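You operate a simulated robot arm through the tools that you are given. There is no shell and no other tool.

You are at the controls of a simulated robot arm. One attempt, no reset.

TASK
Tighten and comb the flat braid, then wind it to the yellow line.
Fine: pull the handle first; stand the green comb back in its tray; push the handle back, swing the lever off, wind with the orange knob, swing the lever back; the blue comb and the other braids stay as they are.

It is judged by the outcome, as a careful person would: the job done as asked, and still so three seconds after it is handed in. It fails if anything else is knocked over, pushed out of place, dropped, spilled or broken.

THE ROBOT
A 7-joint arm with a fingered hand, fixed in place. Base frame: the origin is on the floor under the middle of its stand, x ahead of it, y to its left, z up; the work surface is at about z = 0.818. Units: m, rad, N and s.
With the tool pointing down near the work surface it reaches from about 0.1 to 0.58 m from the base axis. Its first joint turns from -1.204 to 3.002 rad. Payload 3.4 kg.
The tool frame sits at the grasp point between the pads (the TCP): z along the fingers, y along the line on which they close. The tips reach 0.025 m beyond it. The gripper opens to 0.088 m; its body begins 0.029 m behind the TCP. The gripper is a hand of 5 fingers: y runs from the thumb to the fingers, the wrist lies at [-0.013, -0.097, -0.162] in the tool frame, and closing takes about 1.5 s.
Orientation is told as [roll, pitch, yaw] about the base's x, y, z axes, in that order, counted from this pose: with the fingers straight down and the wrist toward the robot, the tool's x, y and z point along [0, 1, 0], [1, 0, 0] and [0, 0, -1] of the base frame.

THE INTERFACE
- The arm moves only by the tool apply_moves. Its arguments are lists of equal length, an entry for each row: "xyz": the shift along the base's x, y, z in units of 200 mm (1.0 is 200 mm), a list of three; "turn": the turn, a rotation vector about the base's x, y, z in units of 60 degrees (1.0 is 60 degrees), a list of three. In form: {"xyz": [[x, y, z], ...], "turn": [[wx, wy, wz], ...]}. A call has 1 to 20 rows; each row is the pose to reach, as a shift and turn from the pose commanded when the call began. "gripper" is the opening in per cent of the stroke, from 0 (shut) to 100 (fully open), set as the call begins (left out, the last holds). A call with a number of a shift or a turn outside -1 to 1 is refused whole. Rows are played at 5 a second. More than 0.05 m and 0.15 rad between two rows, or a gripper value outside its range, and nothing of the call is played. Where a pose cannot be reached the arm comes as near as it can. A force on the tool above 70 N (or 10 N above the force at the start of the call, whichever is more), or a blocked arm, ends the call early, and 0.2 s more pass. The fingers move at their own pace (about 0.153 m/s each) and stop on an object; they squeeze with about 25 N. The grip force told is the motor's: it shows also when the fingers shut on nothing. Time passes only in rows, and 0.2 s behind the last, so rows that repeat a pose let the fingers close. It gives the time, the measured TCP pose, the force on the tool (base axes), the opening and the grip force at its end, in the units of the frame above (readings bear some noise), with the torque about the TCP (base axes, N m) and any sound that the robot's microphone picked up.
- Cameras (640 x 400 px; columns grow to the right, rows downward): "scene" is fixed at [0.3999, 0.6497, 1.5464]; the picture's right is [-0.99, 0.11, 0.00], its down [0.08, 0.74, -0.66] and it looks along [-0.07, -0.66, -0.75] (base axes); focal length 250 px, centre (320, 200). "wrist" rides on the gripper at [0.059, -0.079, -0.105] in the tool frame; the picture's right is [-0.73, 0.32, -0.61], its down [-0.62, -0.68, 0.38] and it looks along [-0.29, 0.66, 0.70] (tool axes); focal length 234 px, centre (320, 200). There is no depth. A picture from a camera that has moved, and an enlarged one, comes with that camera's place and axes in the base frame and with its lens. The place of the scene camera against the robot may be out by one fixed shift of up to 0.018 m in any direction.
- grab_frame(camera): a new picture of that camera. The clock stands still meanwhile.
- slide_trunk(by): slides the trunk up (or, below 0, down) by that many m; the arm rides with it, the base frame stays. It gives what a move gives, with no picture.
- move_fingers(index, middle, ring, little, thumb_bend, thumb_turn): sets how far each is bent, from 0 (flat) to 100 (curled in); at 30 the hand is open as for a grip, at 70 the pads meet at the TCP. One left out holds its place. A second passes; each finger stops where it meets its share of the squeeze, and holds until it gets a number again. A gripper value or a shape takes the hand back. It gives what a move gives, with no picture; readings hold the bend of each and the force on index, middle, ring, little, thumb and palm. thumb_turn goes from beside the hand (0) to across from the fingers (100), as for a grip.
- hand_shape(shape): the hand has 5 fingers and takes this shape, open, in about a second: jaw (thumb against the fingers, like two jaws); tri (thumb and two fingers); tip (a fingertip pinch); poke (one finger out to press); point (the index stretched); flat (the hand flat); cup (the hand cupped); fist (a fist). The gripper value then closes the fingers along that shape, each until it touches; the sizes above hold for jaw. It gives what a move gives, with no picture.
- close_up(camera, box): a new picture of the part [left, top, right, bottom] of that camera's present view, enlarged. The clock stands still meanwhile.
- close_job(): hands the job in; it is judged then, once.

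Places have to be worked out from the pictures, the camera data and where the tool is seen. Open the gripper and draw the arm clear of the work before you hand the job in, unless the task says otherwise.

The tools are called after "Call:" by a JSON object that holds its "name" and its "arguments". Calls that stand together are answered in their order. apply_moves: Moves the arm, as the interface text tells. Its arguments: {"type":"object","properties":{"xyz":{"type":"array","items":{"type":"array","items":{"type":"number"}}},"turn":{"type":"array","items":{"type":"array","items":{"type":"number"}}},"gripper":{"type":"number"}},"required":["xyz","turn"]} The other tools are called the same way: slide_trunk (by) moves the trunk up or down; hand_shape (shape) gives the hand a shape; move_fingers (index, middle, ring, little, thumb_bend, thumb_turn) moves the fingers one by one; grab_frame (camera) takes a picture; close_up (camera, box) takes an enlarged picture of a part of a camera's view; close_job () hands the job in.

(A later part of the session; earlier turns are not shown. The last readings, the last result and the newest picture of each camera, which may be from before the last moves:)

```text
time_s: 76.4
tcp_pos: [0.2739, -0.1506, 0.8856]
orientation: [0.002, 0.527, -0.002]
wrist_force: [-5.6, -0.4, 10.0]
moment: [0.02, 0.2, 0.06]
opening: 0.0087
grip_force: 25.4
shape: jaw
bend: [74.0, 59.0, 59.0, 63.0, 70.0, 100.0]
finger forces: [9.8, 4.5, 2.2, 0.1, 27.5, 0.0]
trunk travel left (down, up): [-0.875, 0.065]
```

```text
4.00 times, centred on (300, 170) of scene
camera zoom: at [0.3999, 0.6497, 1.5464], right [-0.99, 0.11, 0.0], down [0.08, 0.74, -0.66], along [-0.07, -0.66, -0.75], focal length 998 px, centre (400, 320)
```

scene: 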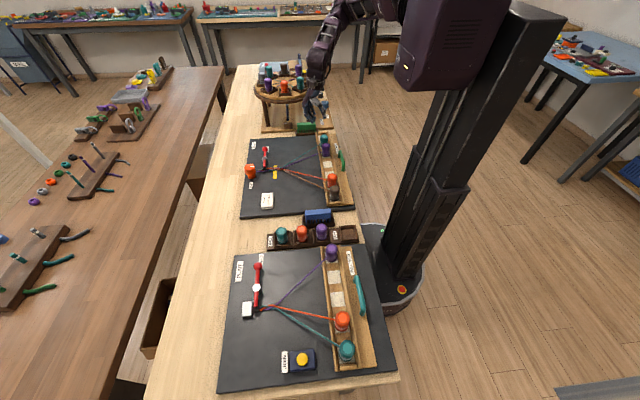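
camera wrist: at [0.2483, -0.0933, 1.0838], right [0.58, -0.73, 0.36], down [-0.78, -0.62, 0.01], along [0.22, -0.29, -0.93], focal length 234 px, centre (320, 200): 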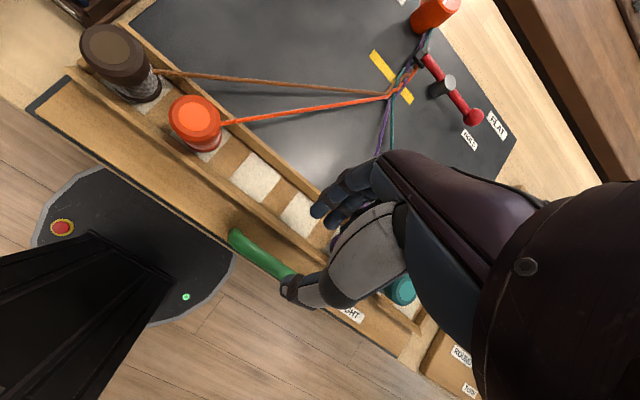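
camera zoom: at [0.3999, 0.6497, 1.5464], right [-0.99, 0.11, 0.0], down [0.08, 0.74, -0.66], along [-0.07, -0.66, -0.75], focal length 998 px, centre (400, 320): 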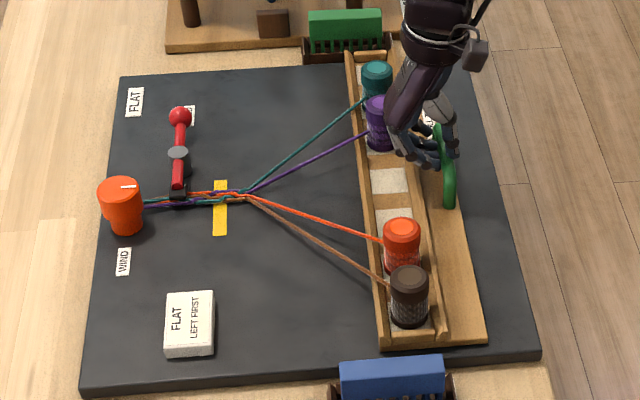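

The rail is back at its original place (-5.6 N at stop). I relax, open and withdraw along the finger axis.

Call:
{"name": "apply_moves", "arguments": {"xyz": [[-0.008, 0, 0.005], [-0.008, 0, 0.005]], "turn": [[0, 0, 0], [0, 0, 0]]}}

Call:
{"name": "apply_moves", "arguments": {"xyz": [[0, 0, 0], [0, 0, 0], [0, 0, 0], [0, 0, 0], [0, 0, 0]], "turn": [[0, 0, 0], [0, 0, 0], [0, 0, 0], [0, 0, 0], [0, 0, 0]], "gripper": 45}}

Call:
{"name": "apply_moves", "arguments": {"xyz": [[0.05, 0, 0.08], [0.1, 0, 0.17], [0.15, 0, 0.28], [0.2, 0, 0.45], [0.25, 0, 0.65], [0.25, 0, 0.65]], "turn": [[0, 0, 0], [0, 0, 0], [0, 0, 0], [0, 0, 0], [0, 0, 0], [0, 0, 0]]}}

Call:
{"name": "grab_frame", "arguments": {"camera": "wrist"}}

Call:
{"name": "close_up", "arguments": {"camera": "scene", "box": [220, 120, 380, 220]}}

```text
time_s: 77.0
tcp_pos: [0.2743, -0.151, 0.8861]
orientation: [0.003, 0.528, -0.002]
wrist_force: [-2.6, 0.8, 2.9]
moment: [0.02, 0.11, 0.04]
opening: 0.0084
grip_force: 24.9
shape: jaw
bend: [74.0, 59.0, 59.0, 63.0, 70.0, 100.0]
finger forces: [10.4, 4.9, 2.1, 0.1, 21.7, 0.0]
trunk travel left (down, up): [-0.875, 0.065]
```

```text
time_s: 78.2
tcp_pos: [0.2741, -0.1512, 0.8845]
orientation: [0.004, 0.527, -0.003]
wrist_force: [-0.2, -0.5, 0.4]
moment: [-0.01, -0.01, -0.01]
opening: 0.0392
grip_force: 0.1
shape: jaw
bend: [74.0, 47.0, 43.0, 42.0, 71.0, 100.0]
finger forces: [0.0, 0.0, 0.0, 0.1, 0.0, 0.1]
trunk travel left (down, up): [-0.875, 0.065]
```

```text
time_s: 79.6
tcp_pos: [0.3234, -0.1507, 1.0149]
orientation: [0.005, 0.526, 0.0]
wrist_force: [0.2, -0.8, -0.3]
moment: [-0.02, -0.01, 0.02]
opening: 0.0393
grip_force: 0.0
shape: jaw
bend: [74.0, 47.0, 43.0, 42.0, 71.0, 100.0]
finger forces: [0.1, 0.0, 0.1, 0.1, 0.0, 0.1]
trunk travel left (down, up): [-0.875, 0.065]
```

```text
taken
camera wrist: at [0.3093, -0.0929, 1.1461], right [0.58, -0.73, 0.36], down [-0.78, -0.62, 0.01], along [0.22, -0.29, -0.93], focal length 234 px, centre (320, 200)
```

wrist: 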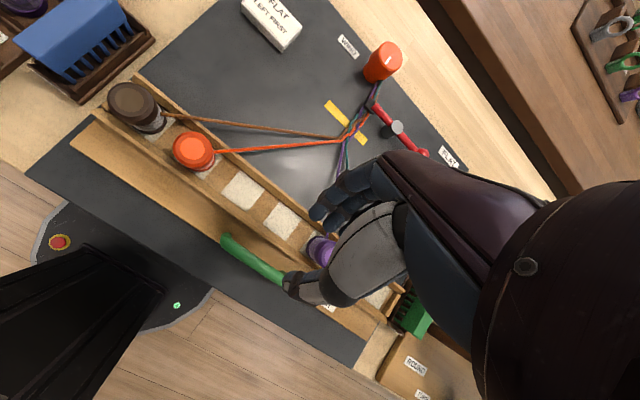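

```text
4.00 times, centred on (300, 170) of scene
camera zoom: at [0.3999, 0.6497, 1.5464], right [-0.99, 0.11, 0.0], down [0.08, 0.74, -0.66], along [-0.07, -0.66, -0.75], focal length 998 px, centre (400, 320)
```

zoom: 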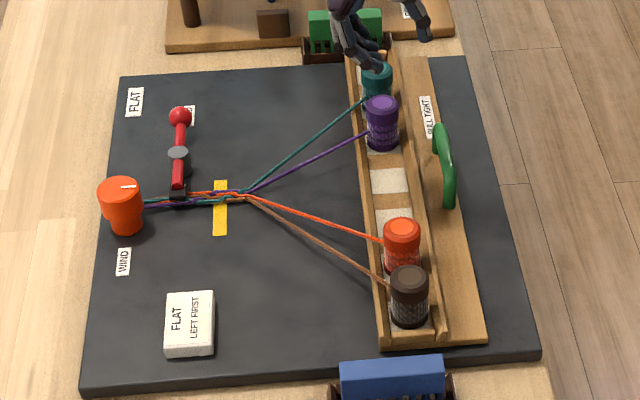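

The handle is back. Now the lever: I zoom on the lever, knob, and braid from both cameras.

Call:
{"name": "close_up", "arguments": {"camera": "wrist", "box": [300, 20, 480, 180]}}

Call:
{"name": "close_up", "arguments": {"camera": "scene", "box": [240, 135, 300, 185]}}

```text
2.50 times, centred on (390, 100) of wrist
camera zoom: at [0.3093, -0.0929, 1.1461], right [0.58, -0.73, 0.36], down [-0.78, -0.62, 0.01], along [0.22, -0.29, -0.93], focal length 585 px, centre (145, 450)
```

zoom: 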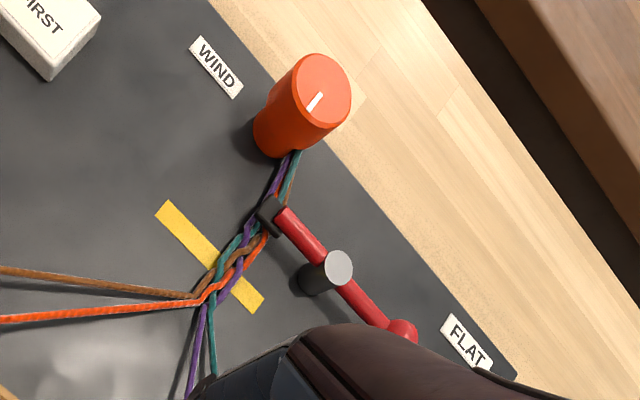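

```text
8.00 times, centred on (270, 160) of scene
camera zoom: at [0.3999, 0.6497, 1.5464], right [-0.99, 0.11, 0.0], down [0.08, 0.74, -0.66], along [-0.07, -0.66, -0.75], focal length 1997 px, centre (720, 520)
```

zoom: 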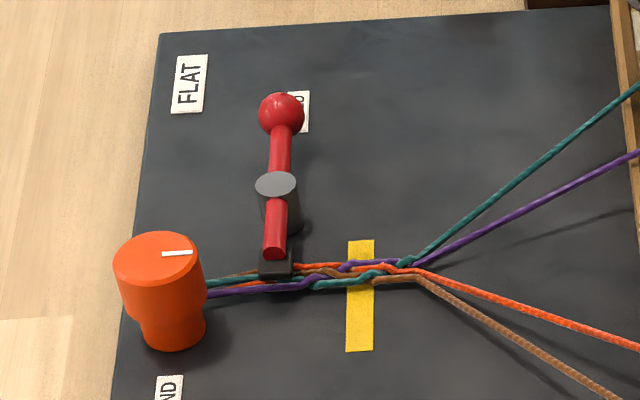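

Lever: vertical post at ≈(0.546,-0.216), ball at ≈(0.547,-0.276), foot on the braid at ≈(0.544,-0.165), all low (z≈0.85). Knob top ≈(0.598,-0.137,0.875). I untilt the hand and move forward to test the reach at this distance.

Call:
{"name": "apply_moves", "arguments": {"xyz": [[0.12, -0.03, 0.05], [0.24, -0.06, 0.05], [0.36, -0.1, 0.05], [0.48, -0.14, 0.0], [0.6, -0.18, 0.0], [0.7, -0.2, 0.0], [0.7, -0.2, 0.0]], "turn": [[0, -0.12, 0], [0, -0.24, 0], [0, -0.36, 0], [0, -0.48, 0], [0, -0.5, 0], [0, -0.5, 0], [0, -0.5, 0]]}}

Call:
{"name": "grab_frame", "arguments": {"camera": "wrist"}}

Call:
{"name": "grab_frame", "arguments": {"camera": "scene"}}

```text
time_s: 81.2
tcp_pos: [0.4633, -0.19, 1.0168]
orientation: [0.005, 0.005, -0.001]
wrist_force: [0.0, -0.2, 0.2]
moment: [0.01, 0.02, 0.01]
opening: 0.0395
grip_force: 0.1
shape: jaw
bend: [74.0, 47.0, 43.0, 42.0, 71.0, 100.0]
finger forces: [0.0, 0.0, 0.0, 0.0, 0.0, 0.0]
trunk travel left (down, up): [-0.875, 0.065]
```

```text
taken
camera wrist: at [0.3857, -0.1333, 1.1225], right [0.32, -0.73, 0.6], down [-0.68, -0.62, -0.38], along [0.65, -0.29, -0.7], focal length 234 px, centre (320, 200)
```

wrist: 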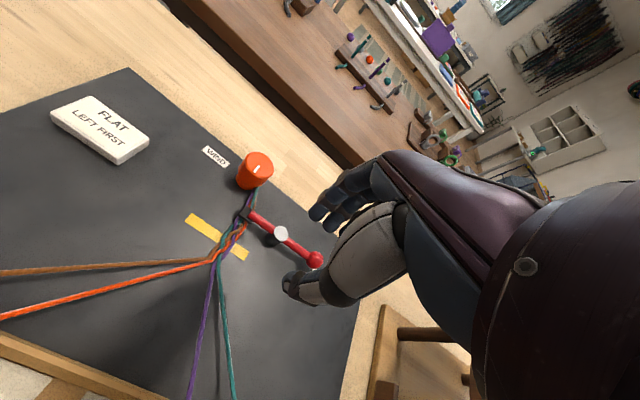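

```text
taken
```

scene: 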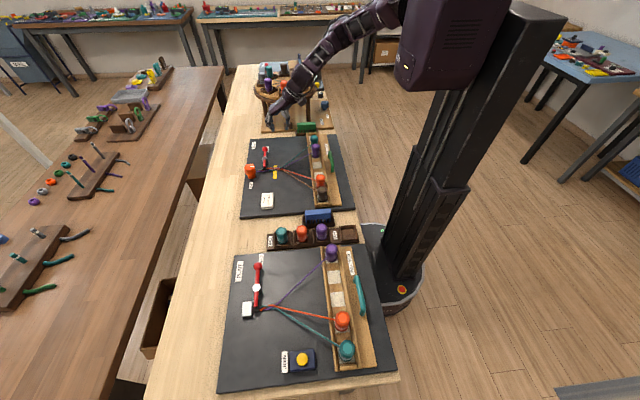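

Clear view: ball ≈(0.540,-0.277), post ≈(0.538,-0.210), foot ≈(0.541,-0.160), knob ≈(0.594,-0.133), fell x≈0.475 and yellow line x≈0.499. I take the tri shape and test the reach by moving above the lever ball with the wrist pointing radially (yaw -27°).

Call:
{"name": "hand_shape", "arguments": {"shape": "tri"}}

Call:
{"name": "apply_moves", "arguments": {"xyz": [[0.08, -0.09, -0.09], [0.16, -0.18, -0.18], [0.24, -0.27, -0.27], [0.32, -0.36, -0.36], [0.385, -0.435, -0.45], [0.385, -0.435, -0.45]], "turn": [[0, 0, -0.09], [0, 0, -0.18], [0, 0, -0.27], [0, 0, -0.36], [0, 0, -0.45], [0, 0, -0.45]], "gripper": 60}}

Call:
{"name": "grab_frame", "arguments": {"camera": "wrist"}}

Call:
{"name": "close_up", "arguments": {"camera": "scene", "box": [220, 60, 340, 180]}}

```text
time_s: 82.1
tcp_pos: [0.4631, -0.1897, 1.016]
orientation: [0.005, 0.005, -0.002]
wrist_force: [1.1, 0.2, -0.2]
moment: [-0.02, 0.0, 0.0]
opening: 0.0876
grip_force: 0.0
shape: tri
bend: [30.0, 30.0, 99.0, 99.0, 30.0, 98.0]
finger forces: [0.1, 0.0, 0.1, 0.1, 0.1, 0.1]
trunk travel left (down, up): [-0.875, 0.065]
```

```text
time_s: 83.5
tcp_pos: [0.54, -0.2781, 0.9249]
orientation: [0.006, 0.005, -0.476]
wrist_force: [0.3, 0.3, 1.0]
moment: [0.01, -0.02, -0.01]
opening: 0.0531
grip_force: 0.1
shape: tri
bend: [74.0, 40.0, 99.0, 99.0, 64.0, 100.0]
finger forces: [0.0, 0.0, 0.0, 0.0, 0.1, 0.0]
trunk travel left (down, up): [-0.875, 0.065]
```

```text
taken
camera wrist: at [0.498, -0.1916, 1.0316], right [-0.04, -0.8, 0.6], down [-0.89, -0.24, -0.38], along [0.45, -0.55, -0.7], focal length 234 px, centre (320, 200)
```

wrist: 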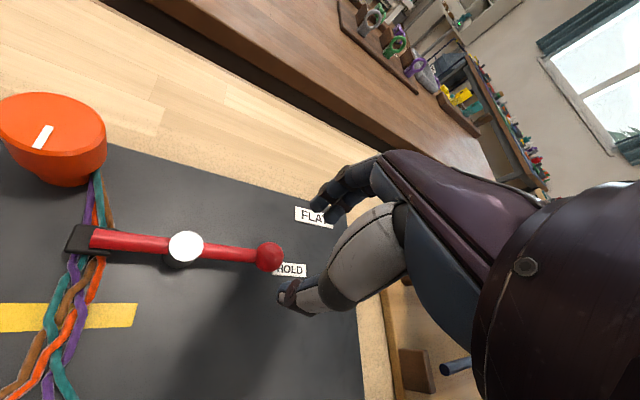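

```text
3.33 times, centred on (280, 120) of scene
camera zoom: at [0.3999, 0.6497, 1.5464], right [-0.99, 0.11, 0.0], down [0.08, 0.74, -0.66], along [-0.07, -0.66, -0.75], focal length 832 px, centre (453, 467)
```

zoom: 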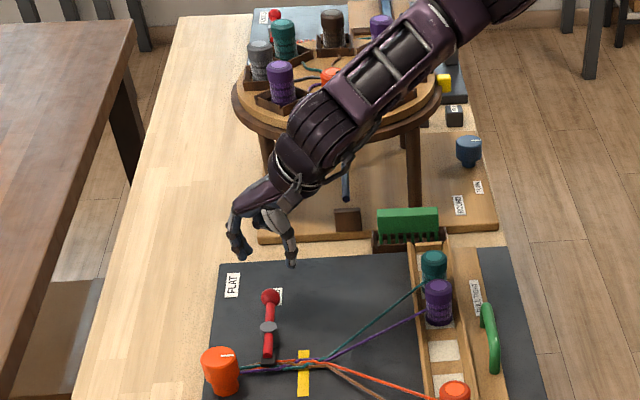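

Reach is fine here. The ball lies almost directly below the TCP at ≈(0.543,-0.278,0.85). I lower to z≈0.863 with the fingers straddling the ball.

Call:
{"name": "apply_moves", "arguments": {"xyz": [[0.015, 0, -0.08], [0.015, 0, -0.16], [0.015, 0, -0.22], [0.015, 0, -0.27], [0.015, 0, -0.3], [0.015, 0, -0.3]], "turn": [[0, 0, 0], [0, 0, 0], [0, 0, 0], [0, 0, 0], [0, 0, 0], [0, 0, 0]]}}

Call:
{"name": "grab_frame", "arguments": {"camera": "wrist"}}

Call:
{"name": "close_up", "arguments": {"camera": "scene", "box": [230, 90, 320, 180]}}

```text
time_s: 84.9
tcp_pos: [0.5432, -0.2777, 0.8666]
orientation: [0.006, 0.006, -0.474]
wrist_force: [0.4, 0.9, -0.5]
moment: [-0.02, -0.01, 0.0]
opening: 0.0532
grip_force: 0.1
shape: tri
bend: [74.0, 40.0, 99.0, 99.0, 64.0, 100.0]
finger forces: [0.0, 0.0, 0.1, 0.0, 0.0, 0.0]
trunk travel left (down, up): [-0.875, 0.065]
```

```text
taken
camera wrist: at [0.5017, -0.1919, 0.9728], right [-0.04, -0.8, 0.6], down [-0.89, -0.24, -0.38], along [0.45, -0.55, -0.7], focal length 234 px, centre (320, 200)
```

wrist: 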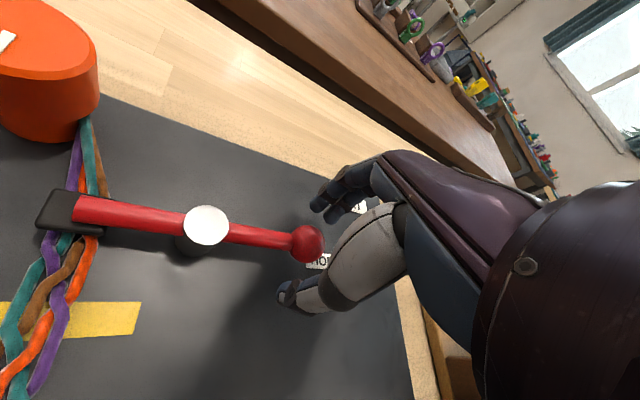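

```text
4.44 times, centred on (275, 135) of scene
camera zoom: at [0.3999, 0.6497, 1.5464], right [-0.99, 0.11, 0.0], down [0.08, 0.74, -0.66], along [-0.07, -0.66, -0.75], focal length 1109 px, centre (520, 489)
```

zoom: 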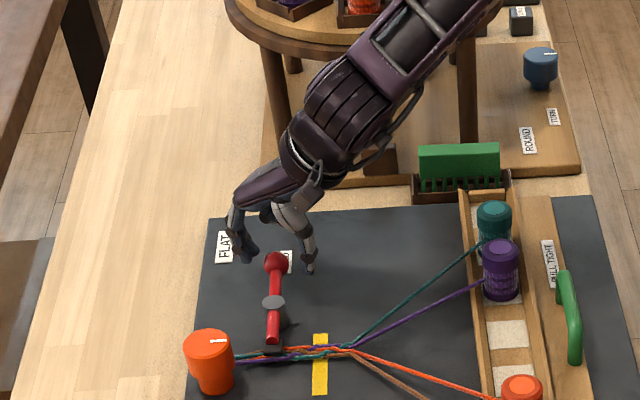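

The ball is right between thumb and fingers. I close gently on it.

Call:
{"name": "apply_moves", "arguments": {"xyz": [[0, 0, -0.01], [0, 0, -0.01], [0, 0, -0.01], [0, 0, -0.01], [0, 0, -0.01], [0, 0, -0.01], [0, 0, -0.01], [0, 0, -0.01]], "turn": [[0, 0, 0], [0, 0, 0], [0, 0, 0], [0, 0, 0], [0, 0, 0], [0, 0, 0], [0, 0, 0], [0, 0, 0]], "gripper": 0}}

Call:
{"name": "grab_frame", "arguments": {"camera": "wrist"}}

Call:
{"name": "close_up", "arguments": {"camera": "scene", "box": [230, 110, 310, 190]}}

```text
time_s: 86.7
tcp_pos: [0.5452, -0.2774, 0.8664]
orientation: [0.005, 0.004, -0.472]
wrist_force: [-0.4, -0.4, 6.8]
moment: [-0.03, -0.04, -0.05]
opening: 0.0193
grip_force: 24.7
shape: tri
bend: [74.0, 55.0, 100.0, 100.0, 75.0, 100.0]
finger forces: [11.4, 11.9, 0.0, 0.1, 22.3, 0.0]
trunk travel left (down, up): [-0.875, 0.065]
```

```text
taken
camera wrist: at [0.501, -0.1913, 0.971], right [-0.04, -0.8, 0.6], down [-0.89, -0.24, -0.38], along [0.45, -0.55, -0.7], focal length 234 px, centre (320, 200)
```

wrist: 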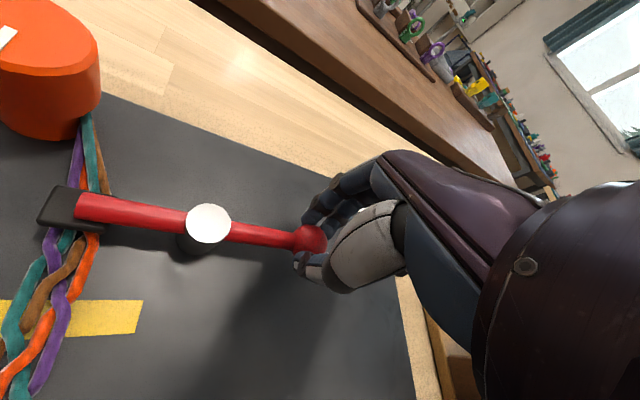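

```text
5.00 times, centred on (270, 150) of scene
camera zoom: at [0.3999, 0.6497, 1.5464], right [-0.99, 0.11, 0.0], down [0.08, 0.74, -0.66], along [-0.07, -0.66, -0.75], focal length 1248 px, centre (570, 450)
```

zoom: 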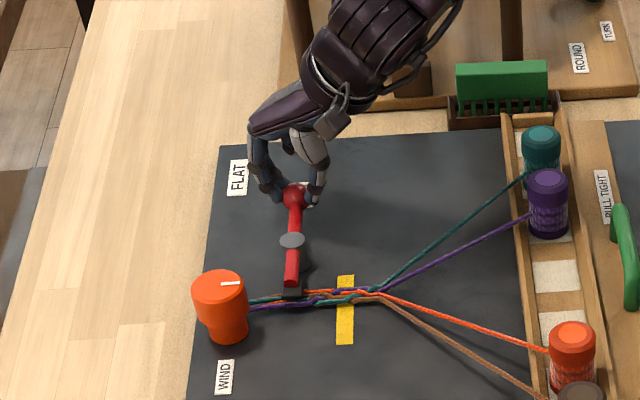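

The ball is held. I swing it a little (≈15°) along its arc toward -x and check resistance and motion.

Call:
{"name": "apply_moves", "arguments": {"xyz": [[-0.03, 0.002, 0.005], [-0.058, 0.005, 0.005], [-0.085, 0.011, 0.005], [-0.085, 0.011, 0.005]], "turn": [[0, 0, 0], [0, 0, 0], [0, 0, 0], [0, 0, 0]]}}

Call:
{"name": "close_up", "arguments": {"camera": "scene", "box": [230, 110, 310, 190]}}

Call:
{"name": "grab_frame", "arguments": {"camera": "wrist"}}

```text
time_s: 87.7
tcp_pos: [0.527, -0.2774, 0.8657]
orientation: [0.005, 0.003, -0.475]
wrist_force: [0.8, -5.4, 3.2]
moment: [-0.17, -0.04, -0.12]
opening: 0.0194
grip_force: 24.6
shape: tri
bend: [74.0, 56.0, 100.0, 100.0, 76.0, 100.0]
finger forces: [13.5, 13.4, 0.0, 0.0, 21.9, 0.0]
trunk travel left (down, up): [-0.875, 0.065]
```

```text
5.00 times, centred on (270, 150) of scene
camera zoom: at [0.3999, 0.6497, 1.5464], right [-0.99, 0.11, 0.0], down [0.08, 0.74, -0.66], along [-0.07, -0.66, -0.75], focal length 1248 px, centre (570, 450)
```

zoom: 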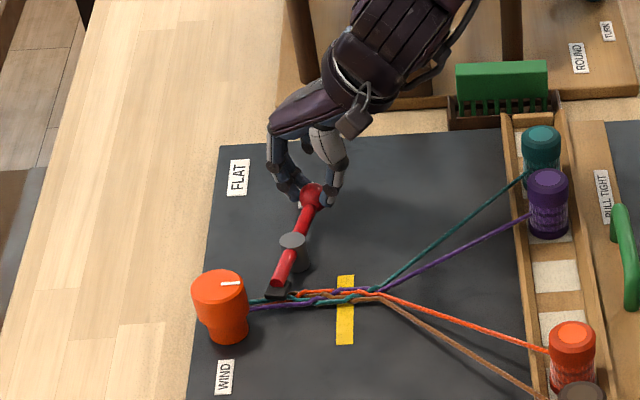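

```text
taken
camera wrist: at [0.4845, -0.1904, 0.9711], right [-0.04, -0.8, 0.6], down [-0.89, -0.24, -0.38], along [0.45, -0.55, -0.7], focal length 234 px, centre (320, 200)
```

wrist: 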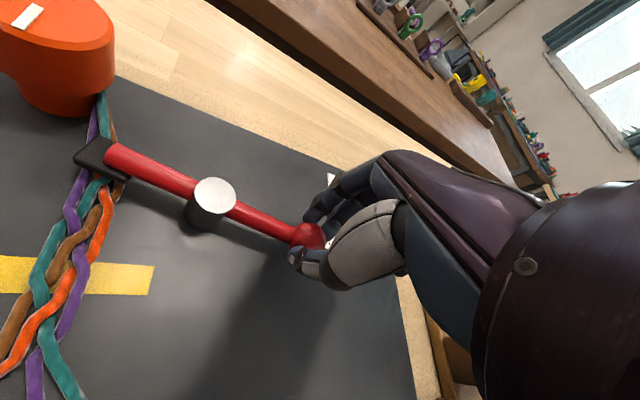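

The lever swings freely with its foot leaving the braid on the knob side. I continue along the arc to about 45°.

Call:
{"name": "apply_moves", "arguments": {"xyz": [[-0.03, 0.005, 0], [-0.058, 0.014, 0], [-0.085, 0.026, 0], [-0.11, 0.041, 0], [-0.133, 0.059, 0], [-0.155, 0.079, 0], [-0.155, 0.079, 0]], "turn": [[0, 0, 0], [0, 0, 0], [0, 0, 0], [0, 0, 0], [0, 0, 0], [0, 0, 0], [0, 0, 0]]}}

Call:
{"name": "close_up", "arguments": {"camera": "scene", "box": [230, 110, 310, 190]}}

Call:
{"name": "grab_frame", "arguments": {"camera": "wrist"}}

```text
time_s: 89.3
tcp_pos: [0.4938, -0.2616, 0.8653]
orientation: [0.007, 0.006, -0.473]
wrist_force: [-6.8, -11.9, 1.6]
moment: [-0.3, 0.06, -0.25]
opening: 0.0182
grip_force: 24.7
shape: tri
bend: [74.0, 61.0, 100.0, 100.0, 77.0, 93.0]
finger forces: [14.2, 20.3, 0.1, 0.0, 24.5, 0.0]
trunk travel left (down, up): [-0.875, 0.065]
```

```text
5.00 times, centred on (270, 150) of scene
camera zoom: at [0.3999, 0.6497, 1.5464], right [-0.99, 0.11, 0.0], down [0.08, 0.74, -0.66], along [-0.07, -0.66, -0.75], focal length 1248 px, centre (570, 450)
```

zoom: 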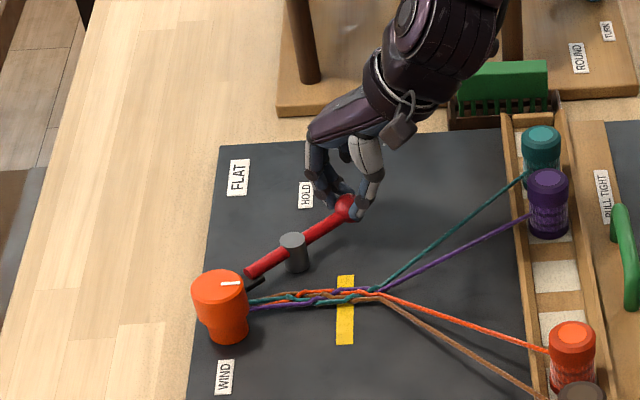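

```text
taken
camera wrist: at [0.4513, -0.1755, 0.9705], right [-0.04, -0.8, 0.6], down [-0.89, -0.24, -0.38], along [0.45, -0.55, -0.7], focal length 234 px, centre (320, 200)
```

wrist: 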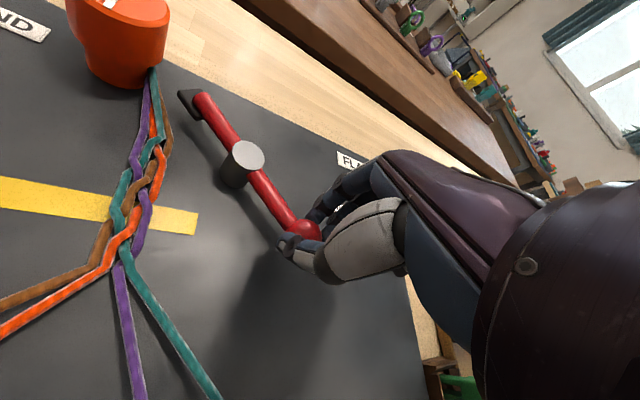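

Lever is ~40° off and the braid is free. I continue the swing to roughly 75° to be clearly off and out of the knob's way, turning the hand along with it.

Call:
{"name": "apply_moves", "arguments": {"xyz": [[-0.015, 0.015, 0], [-0.031, 0.031, 0], [-0.048, 0.055, 0], [-0.065, 0.08, 0], [-0.084, 0.117, 0], [-0.1, 0.163, 0], [-0.1, 0.163, 0]], "turn": [[0, 0, -0.06], [0, 0, -0.12], [0, 0, -0.18], [0, 0, -0.25], [0, 0, -0.35], [0, 0, -0.45], [0, 0, -0.45]]}}

Call:
{"name": "close_up", "arguments": {"camera": "scene", "box": [230, 110, 310, 190]}}

Call:
{"name": "grab_frame", "arguments": {"camera": "wrist"}}

```text
time_s: 90.9
tcp_pos: [0.4774, -0.2321, 0.8645]
orientation: [0.007, 0.003, -0.948]
wrist_force: [0.6, -19.8, 3.7]
moment: [-0.66, -0.06, -0.29]
opening: 0.0198
grip_force: 25.5
shape: tri
bend: [73.0, 56.0, 100.0, 100.0, 79.0, 95.0]
finger forces: [19.1, 19.2, 0.0, 0.0, 15.3, 0.0]
trunk travel left (down, up): [-0.875, 0.065]
```

```text
5.00 times, centred on (270, 150) of scene
camera zoom: at [0.3999, 0.6497, 1.5464], right [-0.99, 0.11, 0.0], down [0.08, 0.74, -0.66], along [-0.07, -0.66, -0.75], focal length 1248 px, centre (570, 450)
```

zoom: 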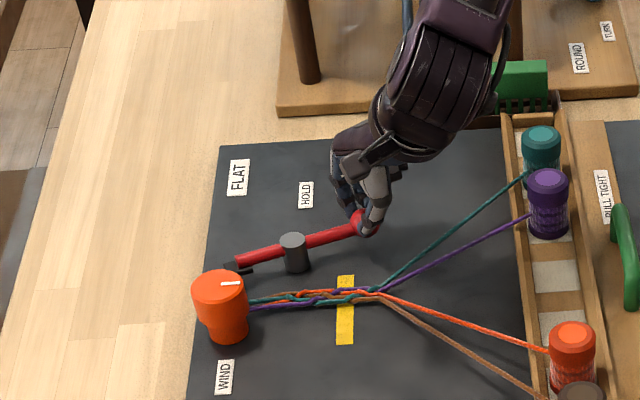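

```text
taken
camera wrist: at [0.4788, -0.1352, 0.9708], right [-0.4, -0.69, 0.6], down [-0.9, 0.19, -0.39], along [0.15, -0.7, -0.7], focal length 234 px, centre (320, 200)
```

wrist: 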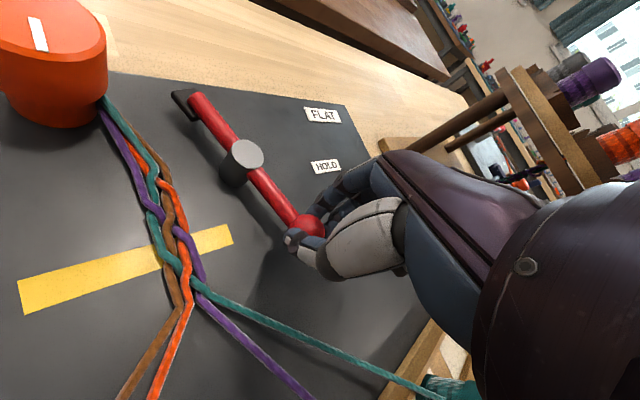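

A -20 N reaction indicates the lever has reached its off stop (~65–70°). I relax the push, open the fingers and lift off.

Call:
{"name": "apply_moves", "arguments": {"xyz": [[0.0, -0.012, 0], [0.0, -0.018, 0]], "turn": [[0, 0, 0], [0, 0, 0]]}}

Call:
{"name": "apply_moves", "arguments": {"xyz": [[0, 0, 0], [0, 0, 0], [0, 0, 0], [0, 0, 0], [0, 0, 0]], "turn": [[0, 0, 0], [0, 0, 0], [0, 0, 0], [0, 0, 0], [0, 0, 0]], "gripper": 60}}

Call:
{"name": "apply_moves", "arguments": {"xyz": [[0, 0, 0.08], [0, 0, 0.18], [0, 0, 0.3], [0, 0, 0.45], [0, 0, 0.45]], "turn": [[0, 0, 0], [0, 0, 0], [0, 0, 0], [0, 0, 0], [0, 0, 0]]}}

Call:
{"name": "close_up", "arguments": {"camera": "scene", "box": [230, 110, 310, 190]}}

Call:
{"name": "grab_frame", "arguments": {"camera": "wrist"}}

```text
time_s: 91.5
tcp_pos: [0.4774, -0.2314, 0.8652]
orientation: [0.008, 0.005, -0.945]
wrist_force: [3.3, -15.2, 6.3]
moment: [-0.58, -0.15, -0.18]
opening: 0.0199
grip_force: 25.0
shape: tri
bend: [73.0, 56.0, 100.0, 100.0, 79.0, 95.0]
finger forces: [18.7, 16.5, 0.0, 0.0, 17.9, 0.1]
trunk travel left (down, up): [-0.875, 0.065]
```

```text
time_s: 92.7
tcp_pos: [0.4758, -0.2304, 0.8638]
orientation: [0.007, 0.005, -0.947]
wrist_force: [-0.7, 0.2, -0.5]
moment: [0.04, -0.01, 0.01]
opening: 0.0527
grip_force: 0.1
shape: tri
bend: [73.0, 41.0, 99.0, 99.0, 65.0, 100.0]
finger forces: [0.0, 0.0, 0.0, 0.0, 0.0, 0.0]
trunk travel left (down, up): [-0.875, 0.065]
```

```text
time_s: 93.9
tcp_pos: [0.4792, -0.2315, 0.9563]
orientation: [0.007, 0.005, -0.944]
wrist_force: [0.1, 0.0, 0.1]
moment: [0.0, 0.0, 0.03]
opening: 0.0527
grip_force: 0.2
shape: tri
bend: [73.0, 41.0, 99.0, 99.0, 65.0, 100.0]
finger forces: [0.1, 0.1, 0.0, 0.1, 0.0, 0.1]
trunk travel left (down, up): [-0.875, 0.065]
```

```text
5.00 times, centred on (270, 150) of scene
camera zoom: at [0.3999, 0.6497, 1.5464], right [-0.99, 0.11, 0.0], down [0.08, 0.74, -0.66], along [-0.07, -0.66, -0.75], focal length 1248 px, centre (570, 450)
```

zoom: 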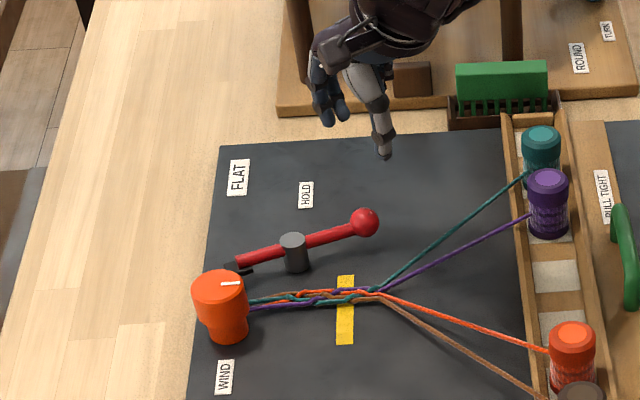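

```text
taken
camera wrist: at [0.481, -0.1341, 1.0629], right [-0.4, -0.69, 0.6], down [-0.9, 0.19, -0.38], along [0.15, -0.7, -0.7], focal length 234 px, centre (320, 200)
```

wrist: 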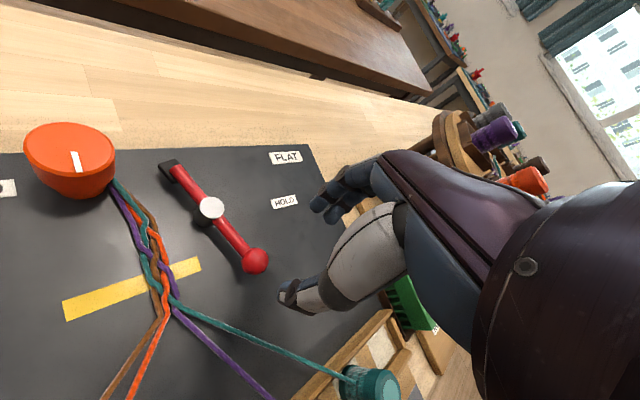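

The lever stays off at ~66°, well clear of the braid. Now I move above the orange knob (≈(0.595,-0.134), top z≈0.875) with the fingers opened wider.

Call:
{"name": "apply_moves", "arguments": {"xyz": [[0.1, 0.085, 0.02], [0.2, 0.17, 0.02], [0.3, 0.26, 0.02], [0.4, 0.34, 0.02], [0.5, 0.42, 0.02], [0.575, 0.4875, 0.02], [0.575, 0.4875, 0.02]], "turn": [[0, 0, 0.06], [0, 0, 0.13], [0, 0, 0.2], [0, 0, 0.27], [0, 0, 0.33], [0, 0, 0.4], [0, 0, 0.4]], "gripper": 75}}

Call:
{"name": "grab_frame", "arguments": {"camera": "wrist"}}

Call:
{"name": "close_up", "arguments": {"camera": "scene", "box": [220, 100, 320, 200]}}

```text
time_s: 95.5
tcp_pos: [0.5902, -0.1339, 0.959]
orientation: [0.006, 0.003, -0.524]
wrist_force: [0.3, -0.8, -0.3]
moment: [0.0, 0.02, 0.01]
opening: 0.0658
grip_force: 0.0
shape: tri
bend: [27.0, 36.0, 99.0, 99.0, 54.0, 99.0]
finger forces: [0.0, 0.1, 0.0, 0.0, 0.0, 0.1]
trunk travel left (down, up): [-0.875, 0.065]
```

```text
taken
camera wrist: at [0.5525, -0.046, 1.0654], right [-0.08, -0.79, 0.6], down [-0.9, -0.2, -0.38], along [0.42, -0.57, -0.7], focal length 234 px, centre (320, 200)
```

wrist: 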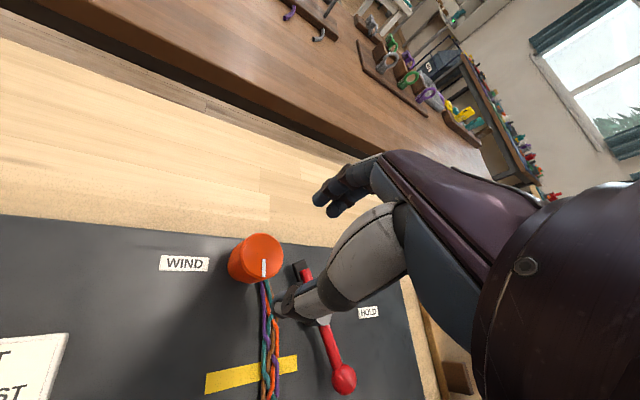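

```text
4.00 times, centred on (270, 150) of scene
camera zoom: at [0.3999, 0.6497, 1.5464], right [-0.99, 0.11, 0.0], down [0.08, 0.74, -0.66], along [-0.07, -0.66, -0.75], focal length 998 px, centre (520, 400)
```

zoom: 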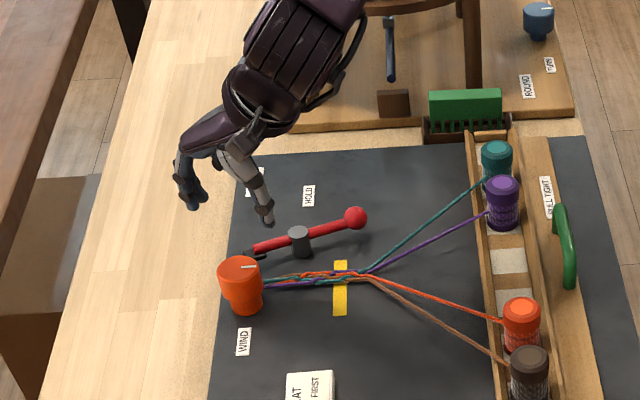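

Knob centre is at ≈(0.597,-0.131), its white mark pointing toward the robot. I lower over it, centring, to z≈0.90 first.

Call:
{"name": "apply_moves", "arguments": {"xyz": [[0.02, 0.01, -0.08], [0.03, 0.015, -0.16], [0.03, 0.015, -0.24], [0.03, 0.015, -0.29], [0.03, 0.015, -0.29]], "turn": [[0, 0, 0], [0, 0, 0], [0, 0, 0], [0, 0, 0], [0, 0, 0]]}}

Call:
{"name": "grab_frame", "arguments": {"camera": "wrist"}}

Call:
{"name": "close_up", "arguments": {"camera": "scene", "box": [220, 120, 300, 200]}}

```text
time_s: 96.7
tcp_pos: [0.5969, -0.1307, 0.9003]
orientation: [0.006, 0.006, -0.524]
wrist_force: [-0.1, 0.0, 1.2]
moment: [0.02, -0.02, -0.02]
opening: 0.0659
grip_force: 0.0
shape: tri
bend: [27.0, 36.0, 99.0, 99.0, 54.0, 99.0]
finger forces: [0.0, 0.0, 0.0, 0.0, 0.1, 0.0]
trunk travel left (down, up): [-0.875, 0.065]
```

```text
taken
camera wrist: at [0.5589, -0.0422, 1.0061], right [-0.08, -0.79, 0.6], down [-0.9, -0.2, -0.38], along [0.42, -0.58, -0.7], focal length 234 px, centre (320, 200)
```

wrist: 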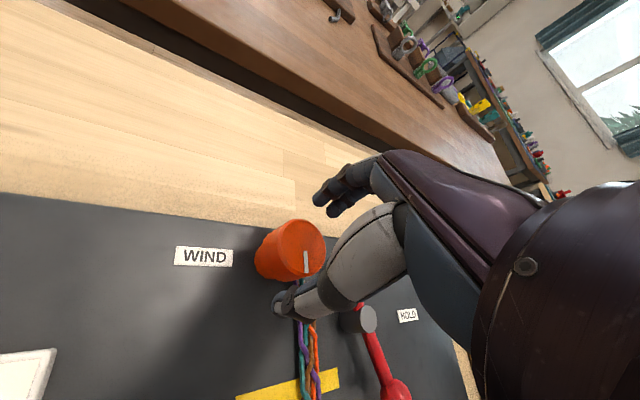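

```text
5.00 times, centred on (260, 160) of scene
camera zoom: at [0.3999, 0.6497, 1.5464], right [-0.99, 0.11, 0.0], down [0.08, 0.74, -0.66], along [-0.07, -0.66, -0.75], focal length 1248 px, centre (620, 400)
```

zoom: 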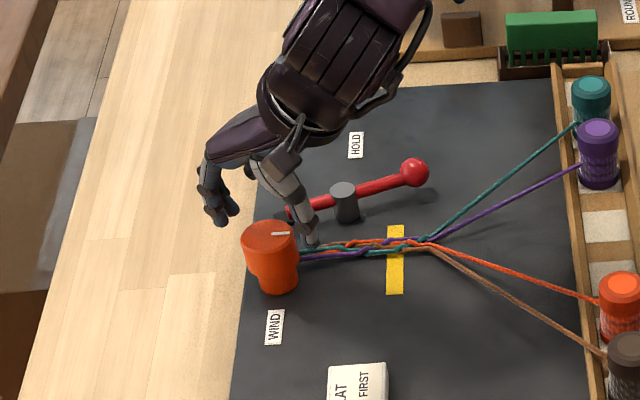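

Well centred. I lower the last 22 mm so the pads come beside the knob's upper body.

Call:
{"name": "apply_moves", "arguments": {"xyz": [[0, 0, -0.05], [0, 0, -0.1], [0, 0, -0.11], [0, 0, -0.11]], "turn": [[0, 0, 0], [0, 0, 0], [0, 0, 0], [0, 0, 0]]}}

Call:
{"name": "close_up", "arguments": {"camera": "wrist", "box": [220, 170, 420, 350]}}

Call:
{"name": "close_up", "arguments": {"camera": "scene", "box": [230, 130, 290, 190]}}

```text
time_s: 97.7
tcp_pos: [0.5958, -0.1311, 0.8767]
orientation: [0.004, 0.006, -0.526]
wrist_force: [-0.1, -0.1, -0.1]
moment: [-0.01, -0.02, -0.01]
opening: 0.0659
grip_force: 0.1
shape: tri
bend: [27.0, 36.0, 99.0, 99.0, 54.0, 99.0]
finger forces: [0.0, 0.0, 0.0, 0.0, 0.1, 0.0]
trunk travel left (down, up): [-0.875, 0.065]
```

```text
2.22 times, centred on (320, 260) of wrist
camera zoom: at [0.5588, -0.0421, 0.9847], right [-0.08, -0.79, 0.6], down [-0.9, -0.2, -0.38], along [0.42, -0.58, -0.7], focal length 520 px, centre (320, 67)
```

zoom: 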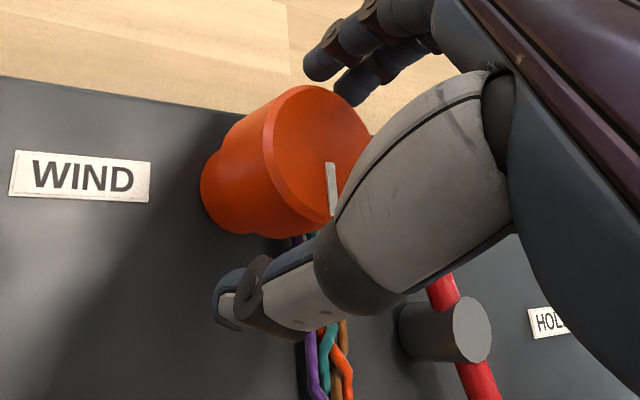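

```text
6.67 times, centred on (260, 160) of scene
camera zoom: at [0.3999, 0.6497, 1.5464], right [-0.99, 0.11, 0.0], down [0.08, 0.74, -0.66], along [-0.07, -0.66, -0.75], focal length 1664 px, centre (720, 467)
```

zoom: 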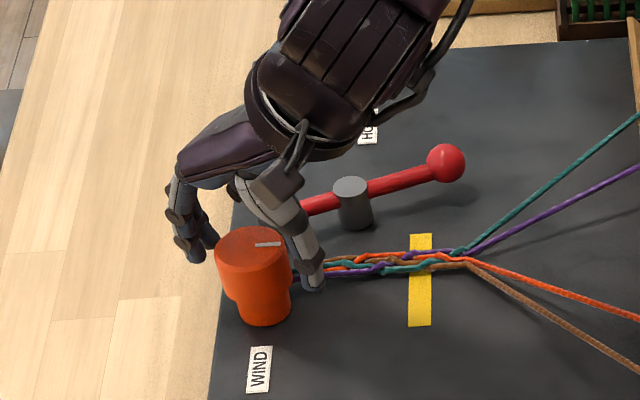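

Knob is ~3 mm further +y than the TCP; I correct and close on it.

Call:
{"name": "apply_moves", "arguments": {"xyz": [[0, 0.016, 0], [0, 0.016, 0], [0, 0.016, 0], [0, 0.016, 0], [0, 0.016, 0], [0, 0.016, 0], [0, 0.016, 0], [0, 0.016, 0]], "turn": [[0, 0, 0], [0, 0, 0], [0, 0, 0], [0, 0, 0], [0, 0, 0], [0, 0, 0], [0, 0, 0], [0, 0, 0]], "gripper": 0}}

Call:
{"name": "close_up", "arguments": {"camera": "wrist", "box": [220, 170, 420, 350]}}

Call:
{"name": "close_up", "arguments": {"camera": "scene", "box": [230, 130, 290, 190]}}

```text
time_s: 99.5
tcp_pos: [0.5962, -0.1282, 0.8784]
orientation: [0.005, 0.006, -0.525]
wrist_force: [-1.9, -5.0, -2.7]
moment: [-0.09, -0.03, -0.11]
opening: 0.0347
grip_force: 25.0
shape: tri
bend: [74.0, 43.0, 100.0, 100.0, 74.0, 100.0]
finger forces: [9.8, 12.7, 0.0, 0.0, 22.2, 0.1]
trunk travel left (down, up): [-0.875, 0.065]
```

```text
2.22 times, centred on (320, 260) of wrist
camera zoom: at [0.5588, -0.0397, 0.9845], right [-0.08, -0.79, 0.6], down [-0.9, -0.19, -0.38], along [0.42, -0.58, -0.7], focal length 520 px, centre (320, 67)
```

zoom: 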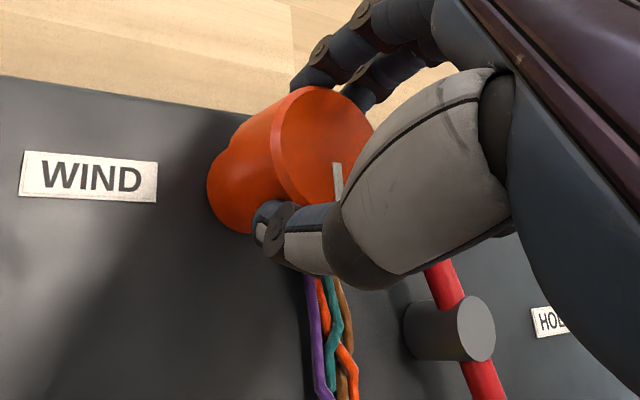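

```text
6.67 times, centred on (260, 160) of scene
camera zoom: at [0.3999, 0.6497, 1.5464], right [-0.99, 0.11, 0.0], down [0.08, 0.74, -0.66], along [-0.07, -0.66, -0.75], focal length 1664 px, centre (720, 467)
```

zoom: 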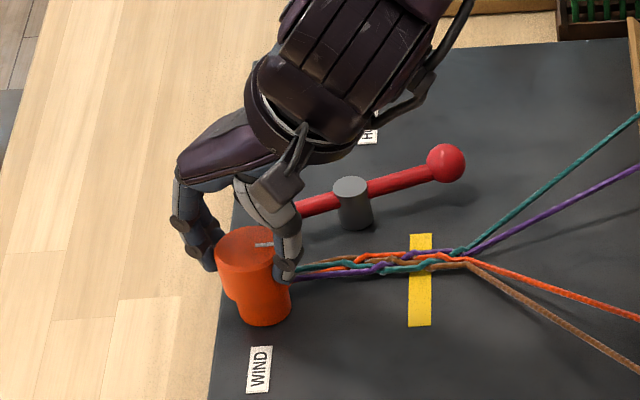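

The knob is gripped. I turn +15° (counter-clockwise) as a test and watch the mark and the fell.

Call:
{"name": "apply_moves", "arguments": {"xyz": [[0, -0.008, 0], [0, -0.008, 0], [0, -0.008, 0], [0, -0.008, 0]], "turn": [[0, 0, 0.08], [0, 0, 0.17], [0, 0, 0.25], [0, 0, 0.25]]}}

Call:
{"name": "close_up", "arguments": {"camera": "scene", "box": [230, 130, 290, 190]}}

Call:
{"name": "close_up", "arguments": {"camera": "wrist", "box": [220, 170, 420, 350]}}

```text
time_s: 100.5
tcp_pos: [0.5968, -0.1326, 0.8775]
orientation: [0.006, 0.005, -0.262]
wrist_force: [-4.5, -8.5, -2.9]
moment: [-0.16, 0.09, -0.33]
opening: 0.034
grip_force: 24.6
shape: tri
bend: [74.0, 46.0, 100.0, 100.0, 74.0, 98.0]
finger forces: [9.3, 11.0, 0.1, 0.1, 23.5, 0.0]
trunk travel left (down, up): [-0.875, 0.065]
```

```text
6.67 times, centred on (260, 160) of scene
camera zoom: at [0.3999, 0.6497, 1.5464], right [-0.99, 0.11, 0.0], down [0.08, 0.74, -0.66], along [-0.07, -0.66, -0.75], focal length 1664 px, centre (720, 467)
```

zoom: 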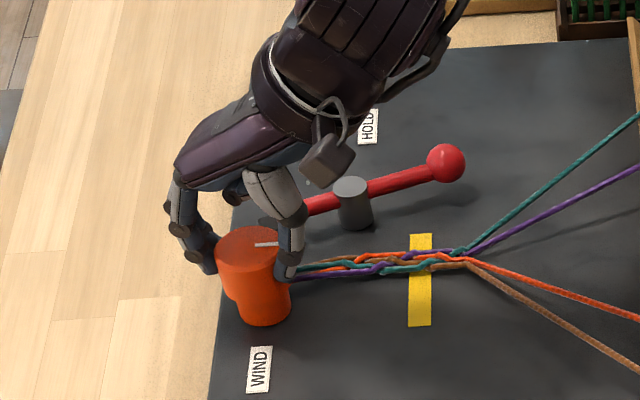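

```text
2.22 times, centred on (320, 260) of wrist
camera zoom: at [0.5369, -0.0559, 0.9848], right [0.12, -0.79, 0.6], down [-0.82, -0.42, -0.38], along [0.56, -0.45, -0.7], focal length 520 px, centre (320, 67)
```

zoom: 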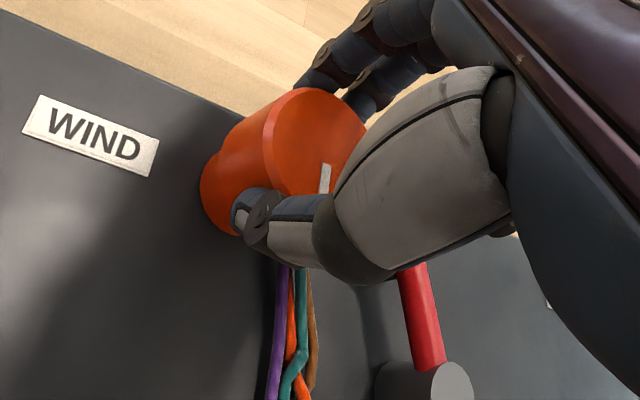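

The mark did not turn and the grip slipped against resistance (-0.33 Nm), so this looks like the blocked (ratchet) direction. I try clockwise: back and 15° beyond.

Call:
{"name": "apply_moves", "arguments": {"xyz": [[0, 0.004, 0], [0, 0.008, 0], [0, 0.01, 0], [0, 0.01, 0], [0, 0.01, 0], [0, 0.01, 0], [0, 0.01, 0]], "turn": [[0, 0, -0.08], [0, 0, -0.17], [0, 0, -0.25], [0, 0, -0.33], [0, 0, -0.42], [0, 0, -0.5], [0, 0, -0.5]]}}

Call:
{"name": "close_up", "arguments": {"camera": "scene", "box": [230, 130, 290, 190]}}

Call:
{"name": "close_up", "arguments": {"camera": "wrist", "box": [220, 170, 420, 350]}}

```text
time_s: 102.1
tcp_pos: [0.595, -0.1293, 0.8778]
orientation: [0.007, 0.007, -0.786]
wrist_force: [9.8, 2.0, -0.6]
moment: [-0.04, -0.28, 0.09]
opening: 0.0352
grip_force: 24.7
shape: tri
bend: [74.0, 42.0, 100.0, 100.0, 75.0, 100.0]
finger forces: [15.0, 12.0, 0.0, 0.0, 21.0, 0.1]
out of reach, approached as far as the arm can: row 6, 7
trunk travel left (down, up): [-0.875, 0.065]
```

```text
6.67 times, centred on (260, 160) of scene
camera zoom: at [0.3999, 0.6497, 1.5464], right [-0.99, 0.11, 0.0], down [0.08, 0.74, -0.66], along [-0.07, -0.66, -0.75], focal length 1664 px, centre (720, 467)
```

zoom: 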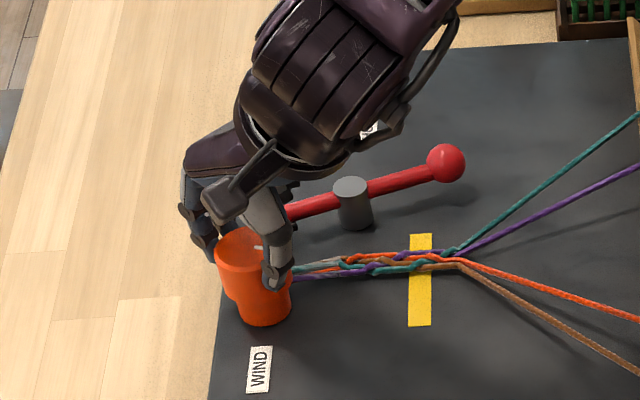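

```text
2.22 times, centred on (320, 260) of wrist
camera zoom: at [0.5814, -0.0332, 0.9848], right [-0.29, -0.75, 0.6], down [-0.92, 0.05, -0.38], along [0.26, -0.66, -0.7], focal length 520 px, centre (320, 67)
```

zoom: 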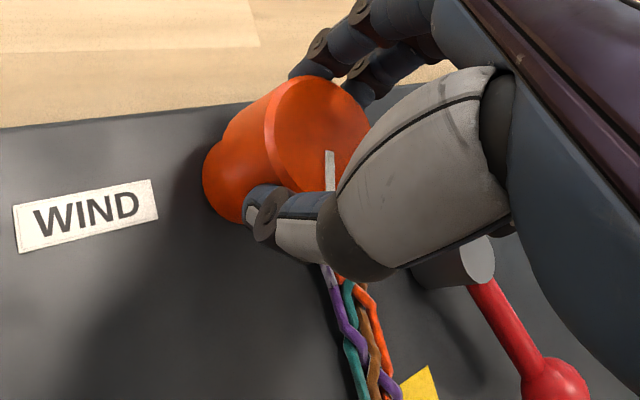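

Clockwise works: the mark turned and the fell moved ~5 mm toward the line. Before regripping I look closely at the fell and the yellow line.

Call:
{"name": "close_up", "arguments": {"camera": "scene", "box": [260, 150, 300, 180]}}

Call:
{"name": "close_up", "arguments": {"camera": "scene", "box": [235, 145, 265, 170]}}

```text
13.33 times, centred on (280, 165) of scene
camera zoom: at [0.3999, 0.6497, 1.5464], right [-0.99, 0.11, 0.0], down [0.08, 0.74, -0.66], along [-0.07, -0.66, -0.75], focal length 3328 px, centre (853, 667)
```

zoom: 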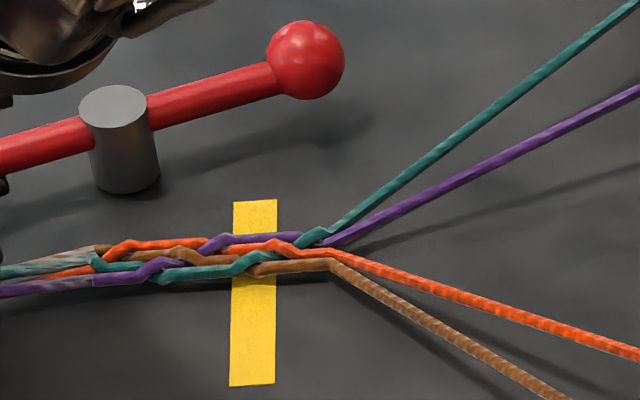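

```text
16.00 times, centred on (250, 158) of scene
camera zoom: at [0.3999, 0.6497, 1.5464], right [-0.99, 0.11, 0.0], down [0.08, 0.74, -0.66], along [-0.07, -0.66, -0.75], focal length 3994 px, centre (1440, 880)
```

zoom: 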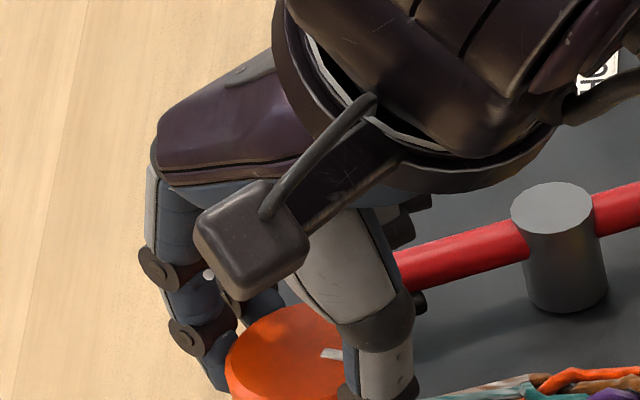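

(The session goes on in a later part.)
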